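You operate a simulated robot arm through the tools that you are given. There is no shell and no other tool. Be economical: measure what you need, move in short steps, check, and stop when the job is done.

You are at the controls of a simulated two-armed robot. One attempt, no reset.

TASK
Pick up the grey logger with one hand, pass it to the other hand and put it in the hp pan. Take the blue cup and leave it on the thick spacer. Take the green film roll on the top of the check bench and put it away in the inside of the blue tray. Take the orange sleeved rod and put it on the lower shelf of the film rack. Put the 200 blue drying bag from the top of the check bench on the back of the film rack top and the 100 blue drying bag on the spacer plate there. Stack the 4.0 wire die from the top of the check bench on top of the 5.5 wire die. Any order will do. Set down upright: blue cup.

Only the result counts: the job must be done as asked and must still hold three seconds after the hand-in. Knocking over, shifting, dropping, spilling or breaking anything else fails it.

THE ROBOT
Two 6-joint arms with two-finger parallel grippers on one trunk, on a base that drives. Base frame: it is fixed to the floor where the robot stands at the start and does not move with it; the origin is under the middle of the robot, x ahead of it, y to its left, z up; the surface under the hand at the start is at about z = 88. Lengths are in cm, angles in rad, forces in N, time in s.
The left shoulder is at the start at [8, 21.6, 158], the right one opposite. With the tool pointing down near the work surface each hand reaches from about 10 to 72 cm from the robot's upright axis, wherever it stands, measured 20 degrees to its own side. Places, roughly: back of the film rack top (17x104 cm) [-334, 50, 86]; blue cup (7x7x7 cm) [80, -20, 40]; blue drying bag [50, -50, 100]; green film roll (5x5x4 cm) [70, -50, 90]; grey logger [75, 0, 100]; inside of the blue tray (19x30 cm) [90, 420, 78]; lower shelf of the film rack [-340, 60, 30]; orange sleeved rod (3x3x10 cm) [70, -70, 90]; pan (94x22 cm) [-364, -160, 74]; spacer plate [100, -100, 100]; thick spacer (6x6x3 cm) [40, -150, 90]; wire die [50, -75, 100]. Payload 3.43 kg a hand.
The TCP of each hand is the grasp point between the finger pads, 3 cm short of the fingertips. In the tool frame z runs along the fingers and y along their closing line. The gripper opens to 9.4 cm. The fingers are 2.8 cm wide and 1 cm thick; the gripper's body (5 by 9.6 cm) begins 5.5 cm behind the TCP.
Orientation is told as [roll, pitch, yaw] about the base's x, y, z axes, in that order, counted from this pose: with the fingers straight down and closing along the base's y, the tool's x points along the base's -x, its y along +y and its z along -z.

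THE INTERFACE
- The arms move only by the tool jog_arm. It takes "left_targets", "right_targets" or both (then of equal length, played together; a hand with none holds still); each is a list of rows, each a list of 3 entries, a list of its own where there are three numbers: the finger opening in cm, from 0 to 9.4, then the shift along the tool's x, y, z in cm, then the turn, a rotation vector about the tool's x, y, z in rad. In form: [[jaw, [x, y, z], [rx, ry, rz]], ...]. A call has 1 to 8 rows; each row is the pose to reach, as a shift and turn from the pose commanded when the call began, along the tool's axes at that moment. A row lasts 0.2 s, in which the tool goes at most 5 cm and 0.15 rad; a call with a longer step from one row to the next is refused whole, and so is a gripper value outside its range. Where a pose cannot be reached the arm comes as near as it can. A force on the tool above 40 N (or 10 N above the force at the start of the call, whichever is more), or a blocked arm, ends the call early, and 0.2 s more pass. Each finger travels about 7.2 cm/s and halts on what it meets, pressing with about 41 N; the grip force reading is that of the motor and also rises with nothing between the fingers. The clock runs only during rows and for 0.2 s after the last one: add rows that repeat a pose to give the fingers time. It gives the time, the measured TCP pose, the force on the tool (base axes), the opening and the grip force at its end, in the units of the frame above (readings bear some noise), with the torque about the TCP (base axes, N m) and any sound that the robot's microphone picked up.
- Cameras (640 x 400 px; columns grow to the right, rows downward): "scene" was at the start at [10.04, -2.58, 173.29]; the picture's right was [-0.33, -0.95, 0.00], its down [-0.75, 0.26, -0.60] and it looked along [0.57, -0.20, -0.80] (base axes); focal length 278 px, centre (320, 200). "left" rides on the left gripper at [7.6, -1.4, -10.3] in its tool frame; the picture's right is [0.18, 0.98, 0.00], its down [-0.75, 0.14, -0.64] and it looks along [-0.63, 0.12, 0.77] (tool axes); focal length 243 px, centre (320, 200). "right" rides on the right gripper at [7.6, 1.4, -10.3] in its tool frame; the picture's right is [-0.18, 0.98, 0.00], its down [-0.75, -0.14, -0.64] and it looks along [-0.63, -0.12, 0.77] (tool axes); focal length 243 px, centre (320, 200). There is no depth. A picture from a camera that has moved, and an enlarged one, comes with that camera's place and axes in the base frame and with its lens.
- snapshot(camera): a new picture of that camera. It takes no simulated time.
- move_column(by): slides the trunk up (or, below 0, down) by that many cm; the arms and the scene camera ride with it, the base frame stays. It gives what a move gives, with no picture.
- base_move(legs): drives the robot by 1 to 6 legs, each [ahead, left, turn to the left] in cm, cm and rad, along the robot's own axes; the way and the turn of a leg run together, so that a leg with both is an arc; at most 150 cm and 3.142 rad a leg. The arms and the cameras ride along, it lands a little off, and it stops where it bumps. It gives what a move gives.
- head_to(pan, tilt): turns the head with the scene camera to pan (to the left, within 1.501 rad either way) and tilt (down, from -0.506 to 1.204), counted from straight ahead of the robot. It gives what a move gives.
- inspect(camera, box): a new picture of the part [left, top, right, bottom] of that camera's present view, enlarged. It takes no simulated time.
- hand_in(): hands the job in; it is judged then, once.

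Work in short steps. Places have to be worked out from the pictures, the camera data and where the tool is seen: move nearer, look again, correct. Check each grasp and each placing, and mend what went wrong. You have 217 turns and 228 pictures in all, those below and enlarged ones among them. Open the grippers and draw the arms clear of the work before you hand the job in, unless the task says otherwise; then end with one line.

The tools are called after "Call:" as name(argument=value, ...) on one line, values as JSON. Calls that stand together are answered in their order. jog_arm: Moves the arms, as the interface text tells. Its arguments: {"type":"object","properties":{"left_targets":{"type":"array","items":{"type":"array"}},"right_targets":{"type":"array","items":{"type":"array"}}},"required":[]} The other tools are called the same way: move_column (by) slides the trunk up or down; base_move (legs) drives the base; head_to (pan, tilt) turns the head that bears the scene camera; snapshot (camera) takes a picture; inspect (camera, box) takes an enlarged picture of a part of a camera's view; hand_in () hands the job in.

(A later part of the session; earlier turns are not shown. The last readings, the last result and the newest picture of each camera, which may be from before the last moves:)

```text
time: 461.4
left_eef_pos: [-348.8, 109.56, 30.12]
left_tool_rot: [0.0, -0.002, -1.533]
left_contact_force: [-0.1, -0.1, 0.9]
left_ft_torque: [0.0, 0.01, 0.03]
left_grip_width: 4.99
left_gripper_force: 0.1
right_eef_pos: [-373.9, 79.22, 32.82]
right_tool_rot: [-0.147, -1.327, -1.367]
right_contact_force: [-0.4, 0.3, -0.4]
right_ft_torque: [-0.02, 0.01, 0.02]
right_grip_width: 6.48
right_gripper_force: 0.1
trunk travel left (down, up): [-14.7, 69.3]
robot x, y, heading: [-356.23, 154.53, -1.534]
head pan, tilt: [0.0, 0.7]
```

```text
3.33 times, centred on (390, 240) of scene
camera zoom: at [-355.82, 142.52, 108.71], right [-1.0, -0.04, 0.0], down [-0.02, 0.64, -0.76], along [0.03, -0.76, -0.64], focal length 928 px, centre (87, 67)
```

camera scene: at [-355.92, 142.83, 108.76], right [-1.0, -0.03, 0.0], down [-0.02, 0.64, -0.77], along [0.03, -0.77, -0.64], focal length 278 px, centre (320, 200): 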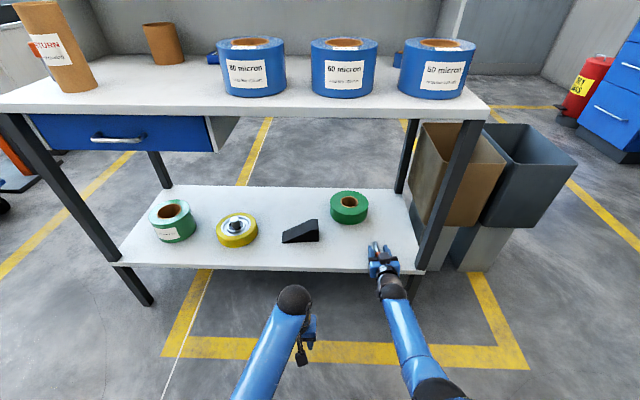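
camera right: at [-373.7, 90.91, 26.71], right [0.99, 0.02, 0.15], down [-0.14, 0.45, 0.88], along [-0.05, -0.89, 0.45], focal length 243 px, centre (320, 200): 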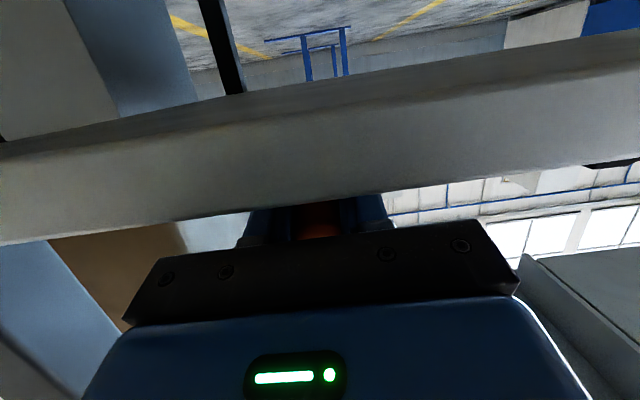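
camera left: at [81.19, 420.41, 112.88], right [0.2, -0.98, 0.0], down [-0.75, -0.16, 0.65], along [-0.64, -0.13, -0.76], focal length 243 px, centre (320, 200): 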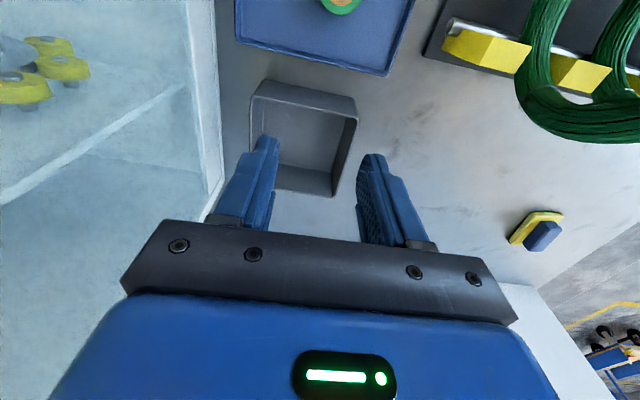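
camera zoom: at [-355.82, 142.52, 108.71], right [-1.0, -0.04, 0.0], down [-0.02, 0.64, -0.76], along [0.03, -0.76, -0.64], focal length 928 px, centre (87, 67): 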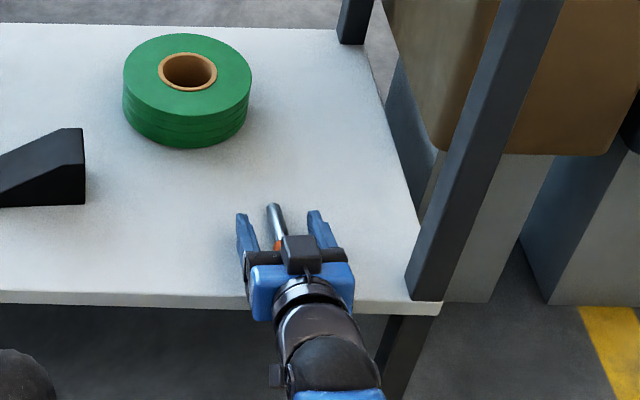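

Rod lies free between the open fingers. Withdraw along the tool axis.

Call:
jog_arm(right_targets=[[7, [0, 0, -1], [0, 0, 0]], [7, [-0.3, 0, -5], [0, 0, 0]], [7, [-0.6, 0, -9.5], [0, 0, 0]], [7, [-1, 0, -14], [0, 0, 0]], [7, [-1, 0, -18], [0, 0, 0]]])

Call:
inspect(camera="scene", box=[320, 180, 460, 300])

```text
time: 462.6
left_eef_pos: [-348.93, 109.53, 30.13]
left_tool_rot: [-0.002, -0.003, -1.534]
left_contact_force: [-1.1, -1.0, 0.2]
left_ft_torque: [-0.01, 0.02, 0.02]
left_grip_width: 5.01
left_gripper_force: 0.1
right_eef_pos: [-374.93, 96.38, 38.34]
right_tool_rot: [-0.144, -1.328, -1.372]
right_contact_force: [0.6, -0.5, 0.6]
right_ft_torque: [0.04, -0.01, -0.02]
right_grip_width: 6.99
right_gripper_force: 0.0
trunk travel left (down, up): [-14.7, 69.3]
robot x, y, heading: [-356.13, 154.09, -1.536]
head pan, tilt: [0.0, 0.7]
```

```text
3.33 times, centred on (390, 240) of scene
camera zoom: at [-355.87, 142.54, 108.73], right [-1.0, -0.03, 0.0], down [-0.02, 0.64, -0.77], along [0.03, -0.76, -0.64], focal length 928 px, centre (87, 67)
```

zoom: 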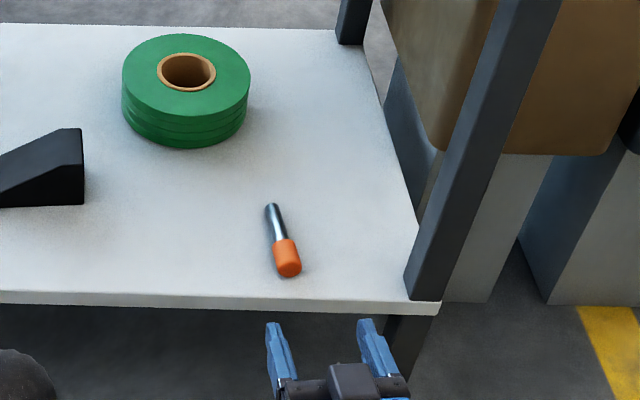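

Rod is on the lower shelf. Raise the trunk and drive back to the bench for the cup.

Call:
move_column(by=40)

Call:
base_move(legs=[[-14, 0, 0], [0, 113, 0], [-8, 0, 0], [0, 92, 0], [0, 92, 0]])

```text
time: 466.4
left_eef_pos: [-348.96, 109.61, 70.1]
left_tool_rot: [-0.002, -0.003, -1.533]
left_contact_force: [0.8, -0.7, 0.4]
left_ft_torque: [0.02, -0.02, -0.01]
left_grip_width: 4.99
left_gripper_force: 0.0
right_eef_pos: [-374.99, 96.36, 78.2]
right_tool_rot: [-0.146, -1.331, -1.371]
right_contact_force: [0.2, 0.1, 0.6]
right_ft_torque: [-0.04, -0.01, 0.0]
right_grip_width: 7.01
right_gripper_force: 0.0
trunk travel left (down, up): [-54.7, 29.3]
robot x, y, heading: [-355.98, 153.84, -1.538]
head pan, tilt: [0.0, 0.7]
```

```text
time: 482.7
left_eef_pos: [-51.86, 139.07, 70.12]
left_tool_rot: [-0.001, -0.003, -1.536]
left_contact_force: [-0.1, 0.2, -0.4]
left_ft_torque: [0.01, -0.01, 0.01]
left_grip_width: 4.99
left_gripper_force: 0.0
right_eef_pos: [-77.91, 125.98, 78.27]
right_tool_rot: [-0.143, -1.33, -1.372]
right_contact_force: [0.1, 0.1, -0.5]
right_ft_torque: [-0.03, 0.01, 0.03]
right_grip_width: 7.0
right_gripper_force: 0.1
trunk travel left (down, up): [-54.7, 29.3]
robot x, y, heading: [-58.98, 183.65, -1.538]
head pan, tilt: [0.0, 0.7]
```

Drive to the bench's left part, turn to face it, and lower to look beneath.

Call:
base_move(legs=[[100, -6, 0], [100, -4, 0], [0, 0, 1.538]])

Call:
move_column(by=-40)

Call:
head_to(pan=0, tilt=0.45)

Call:
snapshot(camera="scene")

```text
time: 496.2
left_eef_pos: [-20.59, -8.14, 70.05]
left_tool_rot: [-0.002, -0.005, -0.038]
left_contact_force: [-0.3, -0.2, 0.3]
left_ft_torque: [0.03, 0.03, 0.03]
left_grip_width: 4.99
left_gripper_force: 0.0
right_eef_pos: [-9.41, -34.92, 78.14]
right_tool_rot: [-0.144, -1.33, 0.125]
right_contact_force: [0.0, 1.4, -0.9]
right_ft_torque: [0.0, 0.03, 0.02]
right_grip_width: 7.02
right_gripper_force: 0.1
trunk travel left (down, up): [-54.7, 29.3]
robot x, y, heading: [-65.73, -12.43, -0.04]
head pan, tilt: [0.0, 0.7]
```

```text
time: 500.0
left_eef_pos: [-20.55, -8.16, 30.15]
left_tool_rot: [0.0, -0.003, -0.038]
left_contact_force: [0.7, 0.5, -0.2]
left_ft_torque: [0.03, -0.03, -0.02]
left_grip_width: 5.02
left_gripper_force: 0.1
right_eef_pos: [-9.4, -35.05, 38.18]
right_tool_rot: [-0.146, -1.33, 0.123]
right_contact_force: [-0.6, 0.2, 0.1]
right_ft_torque: [0.01, 0.02, 0.02]
right_grip_width: 7.04
right_gripper_force: 0.0
trunk travel left (down, up): [-14.7, 69.3]
robot x, y, heading: [-65.84, -12.0, -0.041]
head pan, tilt: [0.0, 0.7]
```

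```text
time: 500.8
left_eef_pos: [-20.55, -8.2, 30.2]
left_tool_rot: [-0.002, -0.005, -0.038]
left_contact_force: [-0.1, 0.2, -1.0]
left_ft_torque: [-0.02, 0.02, 0.04]
left_grip_width: 5.0
left_gripper_force: 0.2
right_eef_pos: [-9.42, -34.85, 38.11]
right_tool_rot: [-0.145, -1.33, 0.125]
right_contact_force: [0.4, 0.1, -0.3]
right_ft_torque: [-0.01, 0.04, 0.01]
right_grip_width: 6.99
right_gripper_force: 0.0
trunk travel left (down, up): [-14.7, 69.3]
robot x, y, heading: [-65.42, -11.97, -0.042]
head pan, tilt: [0.0, 0.45]
```

```text
77 pictures are left
camera scene: at [-53.42, -12.67, 110.94], right [-0.04, -1.0, 0.0], down [-0.44, 0.02, -0.9], along [0.9, -0.04, -0.44], focal length 278 px, centre (320, 200)
```

scene: 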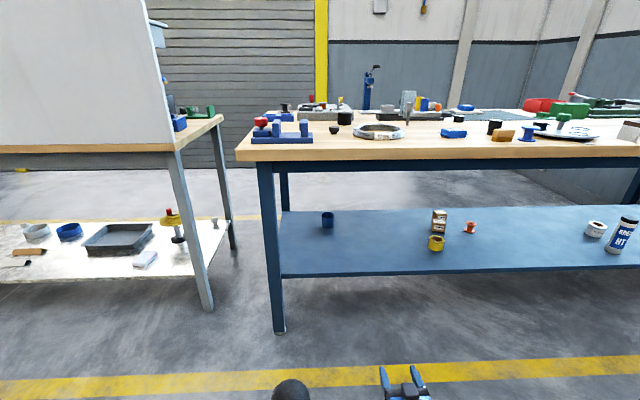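

The dark-blue cup is visible on the under-shelf at pixel (327,219). Zoom.

Call:
inspect(camera="scene", box=[250, 140, 480, 290])

```text
2.67 times, centred on (365, 215) of scene
camera zoom: at [-53.42, -12.67, 110.94], right [-0.04, -1.0, 0.0], down [-0.44, 0.02, -0.9], along [0.9, -0.04, -0.44], focal length 742 px, centre (200, 160)
```

zoom: 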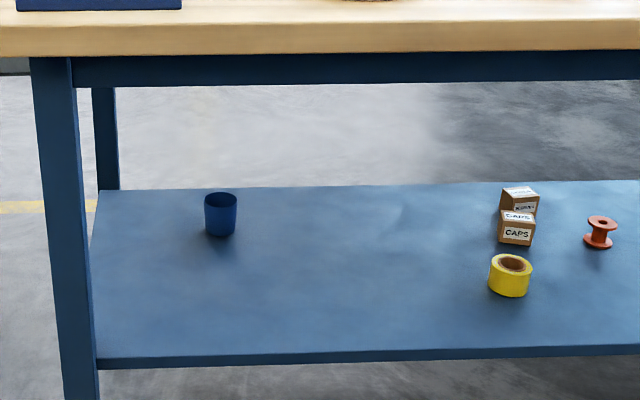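

Cup is at about (70,-22), standing on the under-shelf (z≈35). Retract the left hand, raise the right (horizontal) a little, and open it.

Call:
jog_arm(left_targets=[[5, [4, 2, -1], [0, 0, 0]], [5, [8, 4, -2], [0, 0, 0]], [5, [12, 6, -3], [0, 0, 0]], [5, [16, 8, -4], [0, 0, 0]], [5, [18, 10, -4], [0, 0, 0]]], right_targets=[[8, [-2, 0, -0.5], [0, 0, 0]], [9, [-4, 0, -1], [0, 0, 0]], [9.3, [-6, 0, -1.4], [0, 0, 0]], [9.3, [-8, 0, -1.9], [0, 0, 0]], [9.3, [-8, 0, -1.9], [0, 0, 0]]])

Call:
base_move(legs=[[0, 8, 0.042], [30, 0, 0]])

Call:
snapshot(camera="scene")

Call:
snapshot(camera="right")

```text
time: 502.0
left_eef_pos: [-38.13, 2.53, 33.9]
left_tool_rot: [-0.003, -0.003, -0.039]
left_contact_force: [0.7, -0.6, 0.8]
left_ft_torque: [0.04, 0.03, 0.02]
left_grip_width: 5.02
left_gripper_force: 0.0
right_eef_pos: [-9.5, -34.91, 46.4]
right_tool_rot: [-0.146, -1.329, 0.125]
right_contact_force: [0.1, 0.7, 0.9]
right_ft_torque: [0.02, 0.0, 0.03]
right_grip_width: 9.3
right_gripper_force: 0.2
trunk travel left (down, up): [-14.7, 69.3]
robot x, y, heading: [-65.48, -12.39, -0.04]
head pan, tilt: [0.0, 0.45]
```

```text
time: 504.7
left_eef_pos: [-8.29, 12.06, 33.92]
left_tool_rot: [-0.003, -0.002, 0.003]
left_contact_force: [0.4, 0.3, -0.4]
left_ft_torque: [0.03, 0.04, 0.02]
left_grip_width: 5.01
left_gripper_force: 0.0
right_eef_pos: [22.03, -24.03, 46.22]
right_tool_rot: [-0.146, -1.328, 0.169]
right_contact_force: [0.4, 0.4, 0.3]
right_ft_torque: [0.01, -0.01, 0.0]
right_grip_width: 9.31
right_gripper_force: 0.1
trunk travel left (down, up): [-14.7, 69.3]
robot x, y, heading: [-34.88, -3.54, 0.006]
head pan, tilt: [0.0, 0.45]
```

```text
75 pictures are left
camera scene: at [-22.86, -3.72, 110.93], right [0.0, -1.0, 0.0], down [-0.44, 0.0, -0.9], along [0.9, 0.0, -0.44], focal length 278 px, centre (320, 200)
```

scene: 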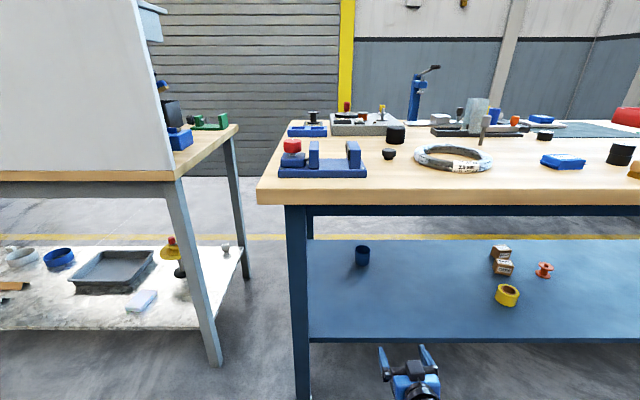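

```text
74 pictures are left
camera right: at [10.09, -23.05, 41.12], right [0.02, 0.99, 0.14], down [-0.44, -0.12, 0.89], along [0.9, -0.08, 0.44], focal length 243 px, centre (320, 200)
```

right: 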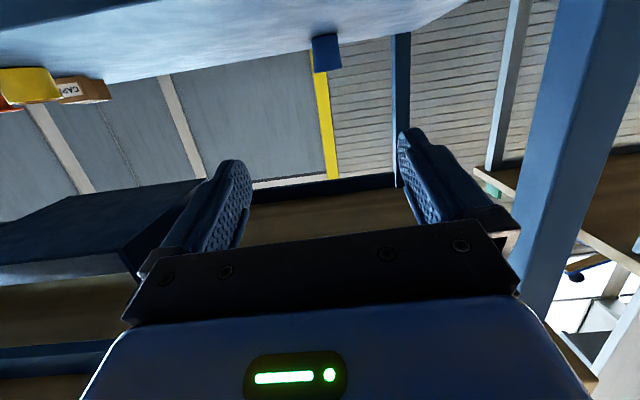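

Two views give the cup at about (73,-21.8), base z≈34, top ≈40. Lower the right hand to z≈40, align y, and drive forward 32 cm.

Call:
jog_arm(left_targets=[[5, [2, 1, 0], [0, 0, 0]], [5, [4, 2, 0], [0, 0, 0]]], right_targets=[[9.4, [2.9, 1.2, 0.7], [0, 0, 0]], [9.4, [5.74, 2.33, 1.42], [0, 0, 0]]])

Call:
base_move(legs=[[32, 0, 0]])

Call:
snapshot(camera="right")

Call:
snapshot(camera="scene")

```text
time: 505.3
left_eef_pos: [-12.21, 14.14, 33.74]
left_tool_rot: [-0.001, -0.005, 0.005]
left_contact_force: [0.3, -0.5, 0.1]
left_ft_torque: [-0.05, -0.03, 0.02]
left_grip_width: 5.0
left_gripper_force: 0.1
right_eef_pos: [21.88, -21.82, 40.32]
right_tool_rot: [-0.145, -1.33, 0.168]
right_contact_force: [-0.1, -0.4, 0.0]
right_ft_torque: [0.0, 0.0, 0.02]
right_grip_width: 9.4
right_gripper_force: 0.1
trunk travel left (down, up): [-14.7, 69.3]
robot x, y, heading: [-34.88, -3.5, 0.002]
head pan, tilt: [0.0, 0.45]
```

```text
time: 507.4
left_eef_pos: [19.03, 14.07, 33.83]
left_tool_rot: [-0.001, -0.003, 0.001]
left_contact_force: [0.2, 0.4, -0.1]
left_ft_torque: [0.01, -0.01, -0.01]
left_grip_width: 5.0
left_gripper_force: 0.0
right_eef_pos: [52.94, -21.91, 40.24]
right_tool_rot: [-0.145, -1.329, 0.163]
right_contact_force: [0.4, 0.1, 0.1]
right_ft_torque: [-0.01, 0.01, 0.0]
right_grip_width: 9.41
right_gripper_force: 0.1
trunk travel left (down, up): [-14.7, 69.3]
robot x, y, heading: [-4.26, -3.8, 0.0]
head pan, tilt: [0.0, 0.45]
```

```text
73 pictures are left
camera right: at [41.05, -20.9, 35.15], right [0.02, 0.99, 0.14], down [-0.44, -0.12, 0.89], along [0.9, -0.08, 0.44], focal length 243 px, centre (320, 200)
```

right: 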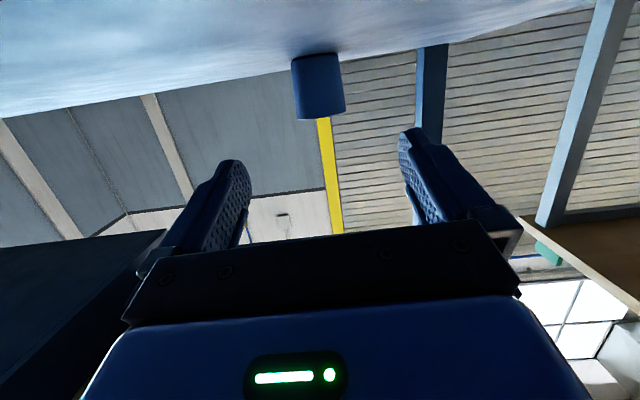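

```text
72 pictures are left
camera scene: at [8.31, -3.74, 110.93], right [0.0, -1.0, 0.0], down [-0.44, 0.0, -0.9], along [0.9, 0.0, -0.44], focal length 278 px, centre (320, 200)
```

scene: 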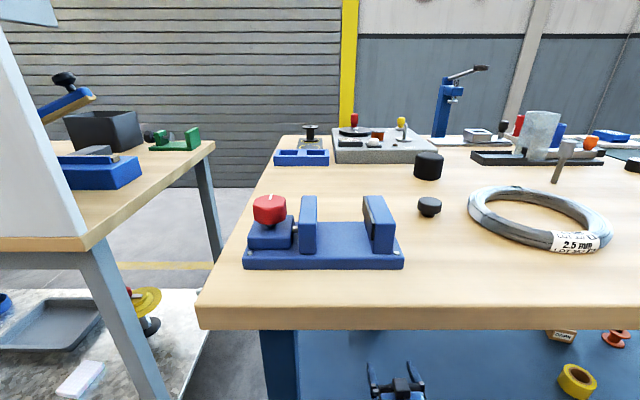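

Cup at about (75,-22). Base forward 4 cm, arm forward 12 and slightly down; look.

Call:
base_move(legs=[[4, 0, 0]])

Call:
jog_arm(right_targets=[[9.4, [-0.1, -0.1, 4.1], [0, 0, 0]], [9.4, [-0.2, -0.2, 8.2], [0, 0, 0]], [9.4, [-0.26, -0.2, 12.3], [0, 0, 0]]])

Call:
snapshot(camera="right")

```text
time: 508.3
left_eef_pos: [22.99, 14.07, 33.74]
left_tool_rot: [-0.002, -0.002, 0.003]
left_contact_force: [-0.3, 0.7, 0.6]
left_ft_torque: [-0.03, -0.01, 0.02]
left_grip_width: 5.02
left_gripper_force: 0.1
right_eef_pos: [57.02, -21.91, 40.38]
right_tool_rot: [-0.144, -1.329, 0.165]
right_contact_force: [0.9, -0.4, 0.6]
right_ft_torque: [0.01, 0.0, 0.02]
right_grip_width: 9.39
right_gripper_force: 0.0
trunk travel left (down, up): [-14.7, 69.3]
robot x, y, heading: [0.1, -3.52, -0.001]
head pan, tilt: [0.0, 0.45]
```

```text
time: 508.9
left_eef_pos: [22.67, 14.09, 33.85]
left_tool_rot: [-0.003, -0.007, 0.001]
left_contact_force: [0.6, -0.9, 0.1]
left_ft_torque: [0.0, 0.0, -0.02]
left_grip_width: 4.99
left_gripper_force: 0.2
right_eef_pos: [63.58, -21.92, 40.51]
right_tool_rot: [-0.15, -1.361, 0.169]
right_contact_force: [-9.7, 3.4, 34.8]
right_ft_torque: [0.4, 5.48, -0.39]
right_grip_width: 9.41
right_gripper_force: 0.1
trunk travel left (down, up): [-14.7, 69.3]
robot x, y, heading: [-0.05, -3.65, -0.001]
head pan, tilt: [0.0, 0.45]
stopped in row 2 (right hand): the force on the tool passed its limit at 129 N (the readings are from after the stop); the commanded pose is now the measured one
```

```text
71 pictures are left
camera right: at [51.89, -20.91, 34.88], right [0.02, 0.99, 0.15], down [-0.47, -0.12, 0.87], along [0.88, -0.08, 0.46], focal length 243 px, centre (320, 200)
```

right: 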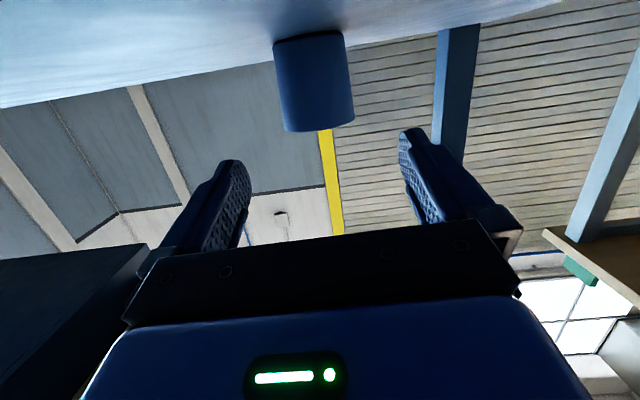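

The camera bracket under the hand touched the shelf. Withdraw, and use a steeper tool (≈1.0 rad) so the bracket clears.

Call:
jog_arm(right_targets=[[9.4, [-1.2, 0, -0.5], [0, 0, 0]], [9.4, [-2, 0, -4], [0, 0.1, 0]], [9.4, [-3, 0, -8], [0, 0.2, 0]], [9.4, [-4, 0, -11], [0, 0.3, 0]], [9.4, [-4.5, 0, -12.5], [0, 0.36, 0]]])

Call:
snapshot(camera="right")

```text
time: 510.1
left_eef_pos: [22.97, 14.17, 33.72]
left_tool_rot: [0.0, -0.001, 0.0]
left_contact_force: [-0.7, -0.5, 0.1]
left_ft_torque: [0.01, -0.03, -0.01]
left_grip_width: 4.99
left_gripper_force: 0.0
right_eef_pos: [52.37, -22.09, 46.79]
right_tool_rot: [-0.059, -0.987, 0.071]
right_contact_force: [0.4, 0.9, -0.3]
right_ft_torque: [0.01, -0.01, 0.02]
right_grip_width: 9.4
right_gripper_force: 0.0
trunk travel left (down, up): [-14.7, 69.3]
robot x, y, heading: [-0.03, -3.74, -0.001]
head pan, tilt: [0.0, 0.45]
```

```text
70 pictures are left
camera right: at [39.46, -20.92, 45.81], right [0.08, 0.99, 0.12], down [-0.12, -0.11, 0.99], along [0.99, -0.09, 0.11], focal length 243 px, centre (320, 200)
```

right: 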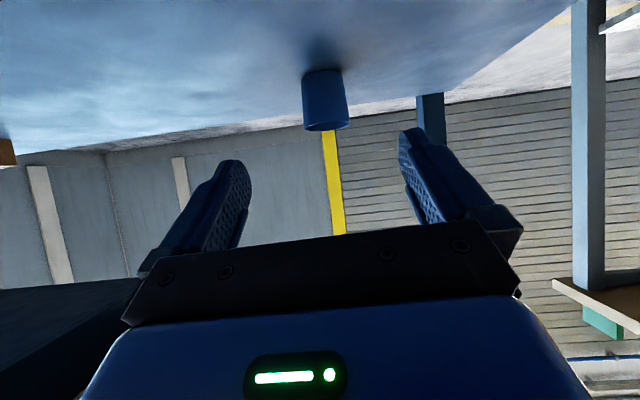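

Steeper pose clears. Cup now measured at (75.5,-21.9), z 33–40. Advance along the line, stopping short to check.

Call:
jog_arm(right_targets=[[9.4, [-0.9, 0, 4.8], [0, 0, 0]], [9.4, [-1.8, 0, 9.6], [0, 0, 0]], [9.4, [-2.7, 0, 14.4], [0, 0, 0]], [9.4, [-3.3, 0, 18], [0, 0, 0]]])

Call:
snapshot(camera="right")

```text
time: 511.1
left_eef_pos: [22.88, 14.07, 33.71]
left_tool_rot: [0.0, -0.003, 0.001]
left_contact_force: [-0.5, -0.7, -0.1]
left_ft_torque: [-0.01, -0.01, 0.01]
left_grip_width: 5.01
left_gripper_force: 0.1
right_eef_pos: [69.45, -21.8, 39.51]
right_tool_rot: [-0.059, -0.988, 0.072]
right_contact_force: [0.4, -0.4, -0.3]
right_ft_torque: [-0.02, 0.0, 0.0]
right_grip_width: 9.41
right_gripper_force: 0.2
trunk travel left (down, up): [-14.7, 69.3]
robot x, y, heading: [0.09, -3.72, -0.004]
head pan, tilt: [0.0, 0.45]
```

```text
69 pictures are left
camera right: at [56.5, -20.74, 38.62], right [0.08, 0.99, 0.12], down [-0.12, -0.11, 0.99], along [0.99, -0.09, 0.11], focal length 243 px, centre (320, 200)
```

right: 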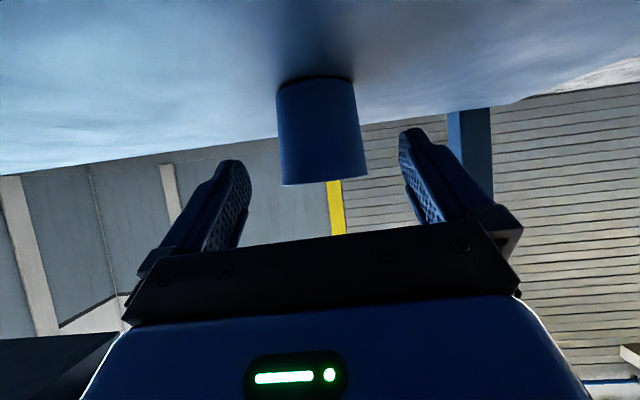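

Centred. Final advance.

Call:
jog_arm(right_targets=[[9.4, [-0.4, 0, 2], [0, 0, 0]], [9.4, [-0.8, 0, 4], [0, 0, 0]], [9.4, [-1.1, 0, 5.6], [0, 0, 0]]])

Call:
snapshot(camera="right")

```text
time: 511.9
left_eef_pos: [22.84, 14.03, 33.74]
left_tool_rot: [-0.002, -0.002, 0.0]
left_contact_force: [-0.7, -0.2, -0.9]
left_ft_torque: [-0.03, 0.0, 0.0]
left_grip_width: 4.98
left_gripper_force: 0.1
right_eef_pos: [74.82, -21.81, 37.36]
right_tool_rot: [-0.06, -0.986, 0.072]
right_contact_force: [-0.2, -0.6, 0.0]
right_ft_torque: [-0.01, 0.02, 0.02]
right_grip_width: 9.42
right_gripper_force: 0.1
trunk travel left (down, up): [-14.7, 69.3]
robot x, y, heading: [-0.14, -3.4, 0.002]
head pan, tilt: [0.0, 0.45]
```

```text
68 pictures are left
camera right: at [61.87, -20.7, 36.54], right [0.08, 0.99, 0.12], down [-0.12, -0.11, 0.99], along [0.99, -0.09, 0.11], focal length 243 px, centre (320, 200)
```

right: 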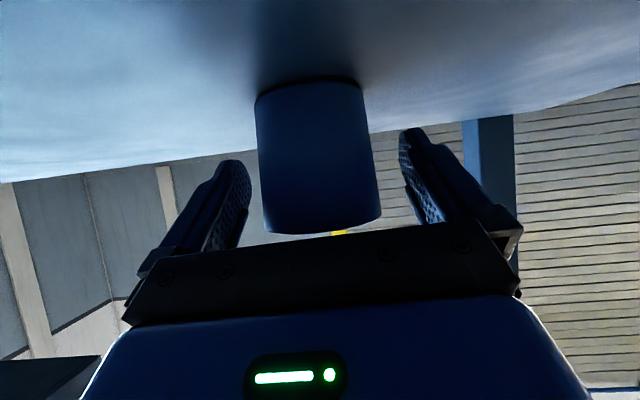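

Straddling the cup. Close and lift slightly.

Call:
jog_arm(right_targets=[[8, [0, 0, 0], [0, 0, 0]], [6.5, [0, 0, 0], [0, 0, 0]], [5, [0, 0, 0], [0, 0, 0]], [4.5, [0, 0, 0], [0, 0, 0]], [4.5, [0, 0, 0], [0, 0, 0]]])

Call:
jog_arm(right_targets=[[4.5, [-1.7, 0, -1.1], [0, 0, 0]], [4.5, [-4.2, 0, -2.7], [0, 0, 0]], [4.5, [-5.8, 0, -3.8], [0, 0, 0]]])

Call:
snapshot(camera="right")

```text
time: 513.1
left_eef_pos: [22.9, 14.1, 33.75]
left_tool_rot: [0.0, -0.001, -0.002]
left_contact_force: [-0.7, 1.4, 0.1]
left_ft_torque: [0.01, 0.0, 0.01]
left_grip_width: 5.0
left_gripper_force: 0.1
right_eef_pos: [74.67, -21.88, 37.44]
right_tool_rot: [-0.061, -0.988, 0.072]
right_contact_force: [0.8, 0.3, 0.9]
right_ft_torque: [0.01, -0.02, 0.01]
right_grip_width: 6.63
right_gripper_force: 40.9
trunk travel left (down, up): [-14.7, 69.3]
robot x, y, heading: [0.09, -3.57, -0.003]
head pan, tilt: [0.0, 0.45]
```

```text
time: 513.9
left_eef_pos: [22.81, 14.03, 33.78]
left_tool_rot: [-0.002, -0.002, 0.001]
left_contact_force: [0.4, -0.7, -0.2]
left_ft_torque: [0.02, 0.02, 0.01]
left_grip_width: 5.0
left_gripper_force: 0.1
right_eef_pos: [74.72, -21.45, 44.53]
right_tool_rot: [-0.059, -0.988, 0.075]
right_contact_force: [0.6, -0.4, -0.9]
right_ft_torque: [-0.02, 0.0, 0.02]
right_grip_width: 6.68
right_gripper_force: 40.8
trunk travel left (down, up): [-14.7, 69.3]
robot x, y, heading: [0.11, -3.63, 0.002]
head pan, tilt: [0.0, 0.45]
```

```text
67 pictures are left
camera right: at [61.79, -20.39, 43.74], right [0.08, 0.99, 0.12], down [-0.12, -0.11, 0.99], along [0.99, -0.09, 0.11], focal length 243 px, centre (320, 200)
```

right: 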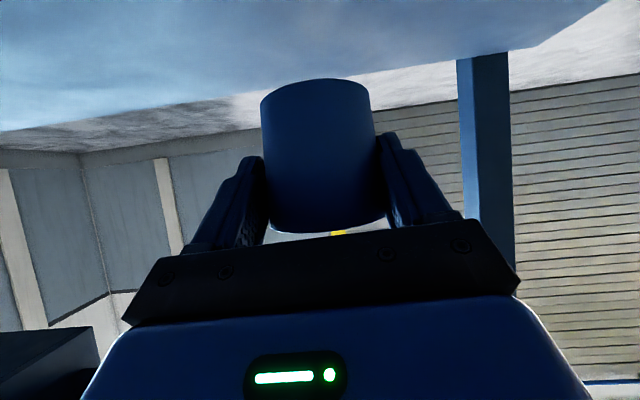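

Cup held (6.65). Back out, raise the trunk, then strafe right to the spacer.

Call:
base_move(legs=[[-58, 0, 0]])

Call:
move_column(by=32)

Call:
move_column(by=32)

Call:
base_move(legs=[[0, -63, 0], [0, -63, 0]])

Call:
head_to(pan=-0.2, tilt=0.7)

Call:
snapshot(camera="scene")

Call:
snapshot(camera="right")

```text
time: 517.1
left_eef_pos: [-33.79, 14.16, 33.74]
left_tool_rot: [-0.002, -0.003, 0.001]
left_contact_force: [0.2, 0.0, 0.6]
left_ft_torque: [0.0, 0.01, -0.04]
left_grip_width: 5.01
left_gripper_force: 0.0
right_eef_pos: [18.06, -21.56, 44.73]
right_tool_rot: [-0.059, -0.988, 0.072]
right_contact_force: [0.3, -0.1, -0.3]
right_ft_torque: [-0.03, 0.01, 0.0]
right_grip_width: 6.67
right_gripper_force: 41.0
trunk travel left (down, up): [-14.7, 69.3]
robot x, y, heading: [-56.99, -3.54, -0.005]
head pan, tilt: [0.0, 0.45]
```

```text
time: 520.3
left_eef_pos: [-33.68, 14.26, 65.62]
left_tool_rot: [-0.001, -0.002, -0.002]
left_contact_force: [-0.6, 0.7, 0.0]
left_ft_torque: [-0.02, 0.0, 0.03]
left_grip_width: 5.0
left_gripper_force: 0.2
right_eef_pos: [18.16, -21.46, 76.64]
right_tool_rot: [-0.059, -0.987, 0.073]
right_contact_force: [1.0, 0.4, -0.2]
right_ft_torque: [0.0, -0.02, -0.03]
right_grip_width: 6.65
right_gripper_force: 41.1
trunk travel left (down, up): [-46.7, 37.3]
robot x, y, heading: [-57.07, -3.23, -0.0]
head pan, tilt: [0.0, 0.45]
```

```text
time: 523.5
left_eef_pos: [-33.8, 14.27, 97.67]
left_tool_rot: [-0.003, -0.002, 0.0]
left_contact_force: [0.2, 0.1, 0.2]
left_ft_torque: [0.01, 0.04, -0.02]
left_grip_width: 5.01
left_gripper_force: 0.0
right_eef_pos: [18.04, -21.37, 108.55]
right_tool_rot: [-0.06, -0.988, 0.071]
right_contact_force: [-0.3, -0.2, 0.0]
right_ft_torque: [0.0, -0.02, -0.01]
right_grip_width: 6.63
right_gripper_force: 40.8
trunk travel left (down, up): [-78.7, 5.3]
robot x, y, heading: [-56.51, -3.4, -0.0]
head pan, tilt: [0.0, 0.45]
```

```text
time: 530.2
left_eef_pos: [-32.87, -113.99, 97.73]
left_tool_rot: [-0.004, -0.002, 0.02]
left_contact_force: [0.0, -0.8, -0.4]
left_ft_torque: [0.01, 0.01, -0.01]
left_grip_width: 5.0
left_gripper_force: 0.1
right_eef_pos: [19.68, -148.49, 108.69]
right_tool_rot: [-0.062, -0.988, 0.094]
right_contact_force: [0.4, -0.4, -0.7]
right_ft_torque: [-0.02, -0.01, 0.0]
right_grip_width: 6.63
right_gripper_force: 41.1
trunk travel left (down, up): [-78.7, 5.3]
robot x, y, heading: [-55.55, -132.23, 0.014]
head pan, tilt: [0.0, 0.45]
```

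```text
time: 531.0
left_eef_pos: [-32.85, -113.99, 97.77]
left_tool_rot: [-0.002, -0.002, 0.02]
left_contact_force: [0.0, -0.1, -0.1]
left_ft_torque: [0.0, 0.0, 0.0]
left_grip_width: 5.02
left_gripper_force: 0.1
right_eef_pos: [19.67, -148.68, 108.62]
right_tool_rot: [-0.059, -0.987, 0.092]
right_contact_force: [0.7, -0.2, -0.6]
right_ft_torque: [0.01, -0.02, 0.0]
right_grip_width: 6.64
right_gripper_force: 40.6
trunk travel left (down, up): [-78.7, 5.3]
robot x, y, heading: [-55.56, -132.04, 0.02]
head pan, tilt: [-0.201, 0.7]
```

```text
66 pictures are left
camera scene: at [-44.09, -133.85, 172.73], right [-0.18, -0.98, 0.0], down [-0.63, 0.12, -0.77], along [0.75, -0.14, -0.64], focal length 278 px, centre (320, 200)
```

scene: 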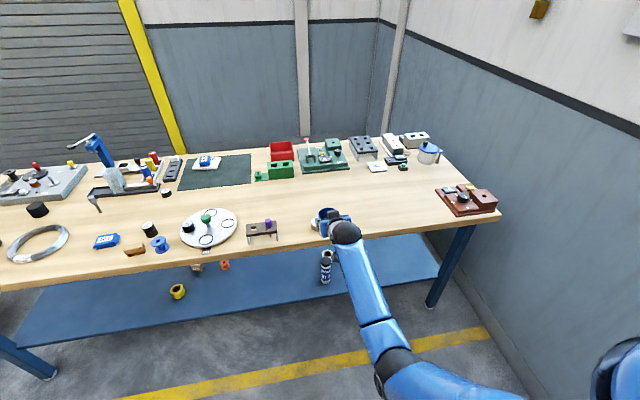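

```text
65 pictures are left
camera right: at [6.74, -147.78, 107.71], right [0.06, 0.99, 0.12], down [-0.12, -0.11, 0.99], along [0.99, -0.07, 0.11], focal length 243 px, centre (320, 200)
```

right: 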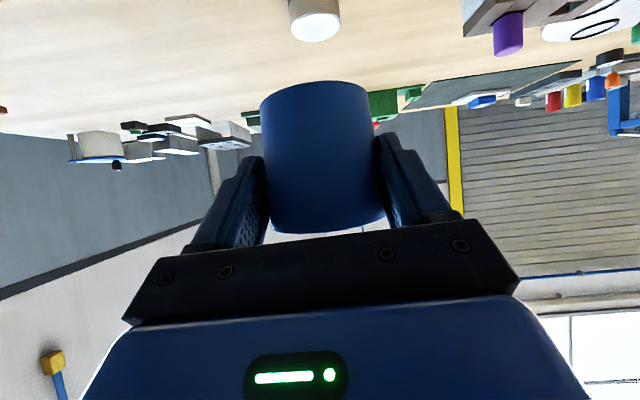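

Spacer measured at (36.8,-147.9). Drive forward 13, lower 6, look.

Call:
base_move(legs=[[13, 0, 0]])

Call:
move_column(by=-6)

Call:
snapshot(camera="right")

Call:
inspect(camera="scene", box=[250, 180, 420, 300])

```text
time: 532.3
left_eef_pos: [-19.85, -113.87, 97.82]
left_tool_rot: [-0.001, -0.005, 0.021]
left_contact_force: [-0.7, 0.3, 0.5]
left_ft_torque: [0.04, -0.02, 0.0]
left_grip_width: 4.96
left_gripper_force: 0.1
right_eef_pos: [32.57, -148.35, 108.85]
right_tool_rot: [-0.059, -0.992, 0.093]
right_contact_force: [-1.2, 0.1, 0.1]
right_ft_torque: [0.0, -0.01, 0.0]
right_grip_width: 6.63
right_gripper_force: 40.9
trunk travel left (down, up): [-78.7, 5.3]
robot x, y, heading: [-42.24, -132.33, 0.015]
head pan, tilt: [-0.201, 0.7]
```

```text
time: 533.3
left_eef_pos: [-19.52, -113.9, 91.77]
left_tool_rot: [-0.001, -0.001, 0.021]
left_contact_force: [-0.3, 0.0, -0.6]
left_ft_torque: [0.0, 0.01, 0.02]
left_grip_width: 4.99
left_gripper_force: 0.0
right_eef_pos: [32.99, -148.43, 102.59]
right_tool_rot: [-0.061, -0.988, 0.093]
right_contact_force: [0.1, -0.6, -1.5]
right_ft_torque: [0.01, -0.01, 0.0]
right_grip_width: 6.62
right_gripper_force: 41.1
trunk travel left (down, up): [-72.7, 11.3]
robot x, y, heading: [-41.93, -132.11, 0.018]
head pan, tilt: [-0.201, 0.7]
```

```text
64 pictures are left
camera right: at [20.08, -147.53, 101.69], right [0.06, 0.99, 0.12], down [-0.12, -0.11, 0.99], along [0.99, -0.07, 0.11], focal length 243 px, centre (320, 200)
```

right: 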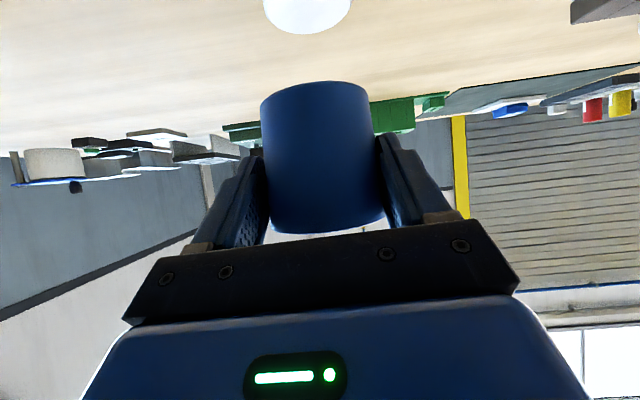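

```text
3.33 times, centred on (335, 240) of scene
camera zoom: at [-30.74, -133.62, 166.72], right [-0.18, -0.98, 0.0], down [-0.63, 0.12, -0.76], along [0.75, -0.14, -0.64], focal length 928 px, centre (270, 67)
```

zoom: 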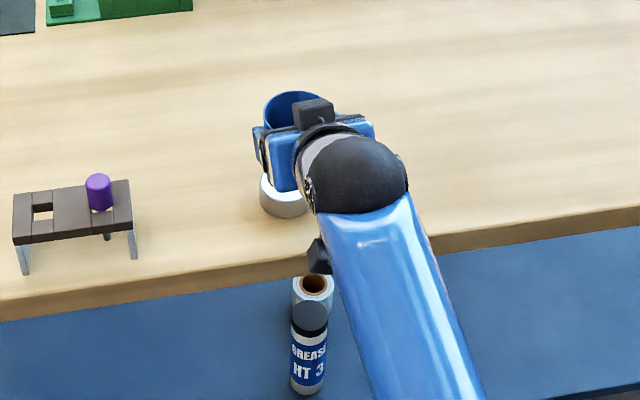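

Cup centre ≈33.5; spacer centre ≈(37,-148.1). Move 3.5 forward with the arm and lower the trunk 5.5.

Call:
jog_arm(right_targets=[[4.5, [-1, 0.1, 1.5], [0, 0, 0]], [4.5, [-1.93, 0.16, 2.94], [0, 0, 0]]])

Call:
move_column(by=-5)

Call:
inspect(camera="right", box=[200, 0, 440, 150])

Call:
inspect(camera="scene", box=[280, 180, 400, 270])

```text
time: 533.9
left_eef_pos: [-19.52, -113.81, 91.8]
left_tool_rot: [-0.003, -0.002, 0.021]
left_contact_force: [-0.2, -0.5, -0.5]
left_ft_torque: [0.0, 0.03, -0.01]
left_grip_width: 5.02
left_gripper_force: 0.0
right_eef_pos: [36.62, -148.08, 102.65]
right_tool_rot: [-0.059, -0.985, 0.092]
right_contact_force: [-0.1, -0.4, -0.1]
right_ft_torque: [-0.03, 0.01, 0.02]
right_grip_width: 6.66
right_gripper_force: 40.9
trunk travel left (down, up): [-72.7, 11.3]
robot x, y, heading: [-42.22, -131.93, 0.017]
head pan, tilt: [-0.201, 0.7]
```

```text
time: 534.8
left_eef_pos: [-19.58, -113.84, 86.88]
left_tool_rot: [-0.001, -0.003, 0.02]
left_contact_force: [-0.2, -0.1, 0.8]
left_ft_torque: [-0.03, 0.02, 0.01]
left_grip_width: 4.99
left_gripper_force: 0.0
right_eef_pos: [36.29, -148.17, 97.76]
right_tool_rot: [-0.06, -0.989, 0.091]
right_contact_force: [-0.1, 0.5, -0.9]
right_ft_torque: [-0.01, 0.01, 0.02]
right_grip_width: 6.65
right_gripper_force: 41.3
trunk travel left (down, up): [-67.7, 16.3]
robot x, y, heading: [-42.26, -132.26, 0.019]
head pan, tilt: [-0.201, 0.7]
```

```text
2.67 times, centred on (320, 75) of right
camera zoom: at [23.46, -147.22, 96.87], right [0.06, 0.99, 0.12], down [-0.12, -0.11, 0.99], along [0.99, -0.07, 0.11], focal length 647 px, centre (320, 533)
```

zoom: 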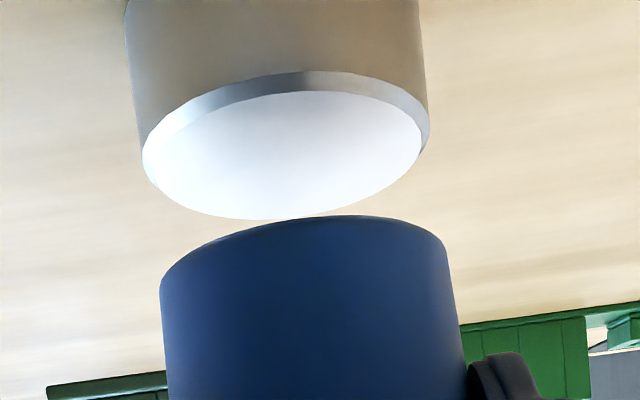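

```text
4.44 times, centred on (340, 225) of scene
camera zoom: at [-30.88, -133.61, 161.73], right [-0.18, -0.98, 0.0], down [-0.63, 0.12, -0.77], along [0.75, -0.14, -0.64], focal length 1238 px, centre (231, 89)
```

zoom: 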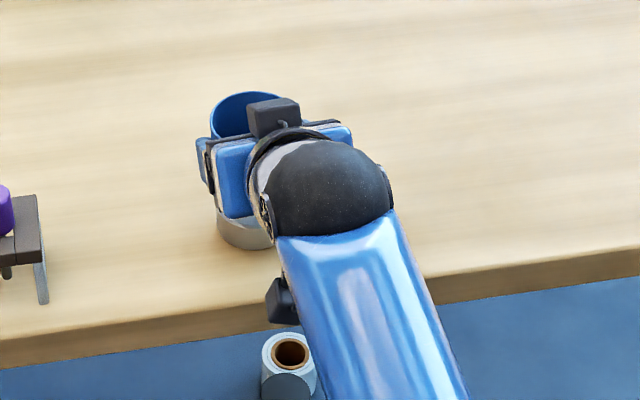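

Cross-checking both cameras: cup centre ≈39.2, spacer centre ≈38.2, both y≈-148. Move back 1.0 cm and lower a bit, then re-check.

Call:
jog_arm(right_targets=[[4.5, [0.54, 0.24, -0.84], [0, 0, 0]], [4.5, [0.54, 0.24, -0.84], [0, 0, 0]]])

Call:
move_column(by=-1.0)

Call:
inspect(camera="right", box=[200, 0, 440, 150])

Call:
inspect(camera="scene", box=[300, 190, 380, 250])

```text
time: 535.4
left_eef_pos: [-19.61, -113.81, 86.71]
left_tool_rot: [-0.002, -0.002, 0.02]
left_contact_force: [-0.2, 0.5, -0.3]
left_ft_torque: [0.03, 0.0, 0.01]
left_grip_width: 5.0
left_gripper_force: 0.1
right_eef_pos: [35.35, -147.93, 97.68]
right_tool_rot: [-0.059, -0.988, 0.091]
right_contact_force: [-0.3, -0.1, 0.6]
right_ft_torque: [-0.01, 0.0, 0.0]
right_grip_width: 6.66
right_gripper_force: 40.9
trunk travel left (down, up): [-67.7, 16.3]
robot x, y, heading: [-42.47, -131.76, 0.02]
head pan, tilt: [-0.201, 0.7]
```

```text
time: 536.0
left_eef_pos: [-19.61, -113.75, 85.81]
left_tool_rot: [-0.003, -0.002, 0.021]
left_contact_force: [0.3, 0.3, -0.8]
left_ft_torque: [0.02, 0.0, 0.0]
left_grip_width: 5.0
left_gripper_force: 0.1
right_eef_pos: [35.4, -147.88, 96.79]
right_tool_rot: [-0.059, -0.985, 0.091]
right_contact_force: [0.7, 0.6, -0.6]
right_ft_torque: [-0.04, 0.02, 0.01]
right_grip_width: 6.63
right_gripper_force: 40.9
trunk travel left (down, up): [-66.7, 17.3]
robot x, y, heading: [-42.05, -131.89, 0.02]
head pan, tilt: [-0.201, 0.7]
```

```text
2.67 times, centred on (320, 75) of right
camera zoom: at [22.46, -146.97, 95.8], right [0.06, 0.99, 0.12], down [-0.12, -0.11, 0.99], along [0.99, -0.07, 0.11], focal length 647 px, centre (320, 533)
```

zoom: 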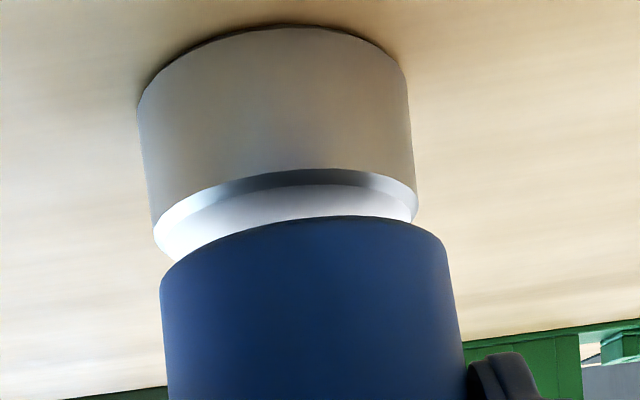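

```text
6.67 times, centred on (340, 220) of scene
camera zoom: at [-30.79, -133.61, 160.72], right [-0.18, -0.98, 0.0], down [-0.63, 0.12, -0.76], along [0.75, -0.14, -0.64], focal length 1856 px, centre (187, 67)
```

zoom: 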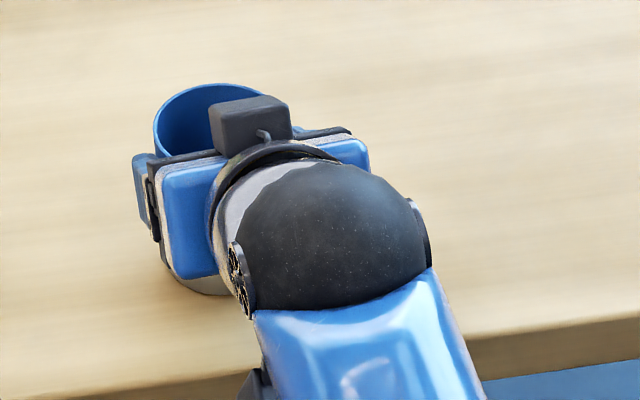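

Aligned in x; cup ~0.3 cm too far in +y. Shift −0.3 and lower in small steps.

Call:
jog_arm(right_targets=[[4.5, [0, -0.3, 0], [0, 0, 0]], [4.5, [0, -0.3, 0], [0, 0, 0]]])

Call:
move_column(by=-0.5)

Call:
inspect(camera="right", box=[200, 0, 440, 150])

```text
time: 536.6
left_eef_pos: [-19.49, -113.69, 85.87]
left_tool_rot: [-0.001, -0.002, 0.021]
left_contact_force: [-0.2, 0.5, -0.2]
left_ft_torque: [-0.04, 0.0, 0.01]
left_grip_width: 5.0
left_gripper_force: 0.0
right_eef_pos: [35.24, -148.16, 96.66]
right_tool_rot: [-0.059, -0.986, 0.091]
right_contact_force: [-0.6, 0.6, 0.4]
right_ft_torque: [-0.02, -0.01, 0.0]
right_grip_width: 6.62
right_gripper_force: 40.3
trunk travel left (down, up): [-66.7, 17.3]
robot x, y, heading: [-42.1, -131.96, 0.011]
head pan, tilt: [-0.201, 0.7]
```

```text
time: 537.1
left_eef_pos: [-19.61, -113.91, 85.3]
left_tool_rot: [-0.002, -0.002, 0.021]
left_contact_force: [-0.2, -0.7, -0.9]
left_ft_torque: [0.0, 0.01, -0.04]
left_grip_width: 5.0
left_gripper_force: 0.0
right_eef_pos: [35.35, -148.11, 96.17]
right_tool_rot: [-0.06, -0.987, 0.093]
right_contact_force: [-0.5, 0.3, -0.6]
right_ft_torque: [-0.02, 0.03, -0.02]
right_grip_width: 6.63
right_gripper_force: 40.6
trunk travel left (down, up): [-66.2, 17.8]
robot x, y, heading: [-42.33, -131.91, 0.019]
head pan, tilt: [-0.201, 0.7]
```

```text
2.67 times, centred on (320, 75) of right
camera zoom: at [22.44, -147.26, 95.32], right [0.06, 0.99, 0.12], down [-0.12, -0.11, 0.99], along [0.99, -0.07, 0.11], focal length 647 px, centre (320, 533)
```

zoom: 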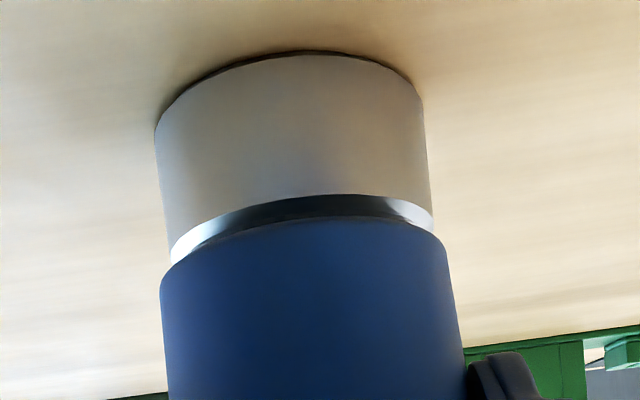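

Well centred. Lower another 0.3 at a time.

Call:
move_column(by=-0.3)

Call:
move_column(by=-0.3)

Call:
inspect(camera="right", box=[200, 0, 440, 150])

```text
time: 537.7
left_eef_pos: [-19.51, -113.85, 85.02]
left_tool_rot: [-0.002, -0.001, 0.022]
left_contact_force: [-0.7, 0.4, -0.1]
left_ft_torque: [0.01, 0.03, 0.0]
left_grip_width: 4.96
left_gripper_force: 0.1
right_eef_pos: [35.4, -148.13, 95.82]
right_tool_rot: [-0.059, -0.989, 0.092]
right_contact_force: [0.3, -0.3, -0.3]
right_ft_torque: [0.01, 0.03, -0.01]
right_grip_width: 6.64
right_gripper_force: 40.8
trunk travel left (down, up): [-65.9, 18.1]
robot x, y, heading: [-42.3, -131.75, 0.017]
head pan, tilt: [-0.201, 0.7]
```

```text
time: 538.2
left_eef_pos: [-19.57, -113.92, 84.63]
left_tool_rot: [-0.003, -0.002, 0.021]
left_contact_force: [-0.6, -1.4, 0.9]
left_ft_torque: [0.02, -0.02, -0.03]
left_grip_width: 5.02
left_gripper_force: 0.1
right_eef_pos: [35.27, -148.22, 95.79]
right_tool_rot: [-0.06, -0.99, 0.091]
right_contact_force: [0.0, -0.6, 1.0]
right_ft_torque: [0.08, 0.01, 0.0]
right_grip_width: 6.62
right_gripper_force: 41.2
trunk travel left (down, up): [-65.6, 18.4]
robot x, y, heading: [-42.24, -132.07, 0.015]
head pan, tilt: [-0.201, 0.7]
```

```text
2.67 times, centred on (320, 75) of right
camera zoom: at [22.43, -147.25, 94.78], right [0.06, 0.99, 0.12], down [-0.12, -0.11, 0.99], along [0.99, -0.07, 0.11], focal length 647 px, centre (320, 533)
```

zoom: 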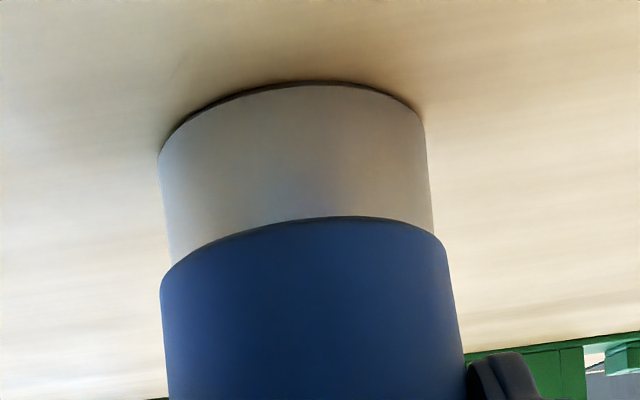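

Contact is starting (hand stopped following). Lower 0.2 more and read force.

Call:
move_column(by=-0.2)

```text
time: 538.7
left_eef_pos: [-19.73, -113.86, 84.46]
left_tool_rot: [-0.001, -0.003, 0.02]
left_contact_force: [0.0, -0.8, 0.4]
left_ft_torque: [0.02, -0.01, -0.04]
left_grip_width: 4.98
left_gripper_force: 0.1
right_eef_pos: [35.25, -148.13, 95.66]
right_tool_rot: [-0.06, -0.992, 0.092]
right_contact_force: [0.8, -0.3, 7.3]
right_ft_torque: [0.15, -0.13, -0.05]
right_grip_width: 6.66
right_gripper_force: 41.1
trunk travel left (down, up): [-65.4, 18.6]
robot x, y, heading: [-42.15, -131.91, 0.019]
head pan, tilt: [-0.201, 0.7]
```

Resting (7 N). Open, then withdraw straight back with the base.

Call:
jog_arm(right_targets=[[7.5, [0, 0, 0], [0, 0, 0]], [8.5, [0, 0, 0], [0, 0, 0]], [9.4, [0, 0, 0], [0, 0, 0]], [9.4, [0, 0, 0], [0, 0, 0]]])

Call:
inspect(camera="right", box=[160, 0, 480, 260])

```text
time: 539.7
left_eef_pos: [-19.64, -113.88, 84.4]
left_tool_rot: [-0.001, -0.001, 0.021]
left_contact_force: [0.1, -0.4, -0.1]
left_ft_torque: [0.03, 0.02, 0.01]
left_grip_width: 5.01
left_gripper_force: 0.1
right_eef_pos: [35.25, -148.1, 95.45]
right_tool_rot: [-0.06, -0.988, 0.093]
right_contact_force: [0.5, -0.9, 0.2]
right_ft_torque: [-0.03, 0.0, 0.01]
right_grip_width: 9.41
right_gripper_force: 0.0
trunk travel left (down, up): [-65.4, 18.6]
robot x, y, heading: [-42.09, -131.98, 0.02]
head pan, tilt: [-0.201, 0.7]
```

```text
1.54 times, centred on (320, 130) of right
camera zoom: at [22.43, -147.26, 94.53], right [0.06, 0.99, 0.12], down [-0.12, -0.11, 0.99], along [0.99, -0.07, 0.11], focal length 373 px, centre (320, 308)
```

zoom: 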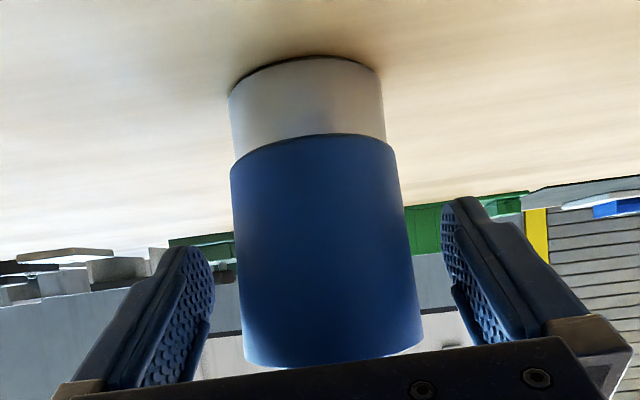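

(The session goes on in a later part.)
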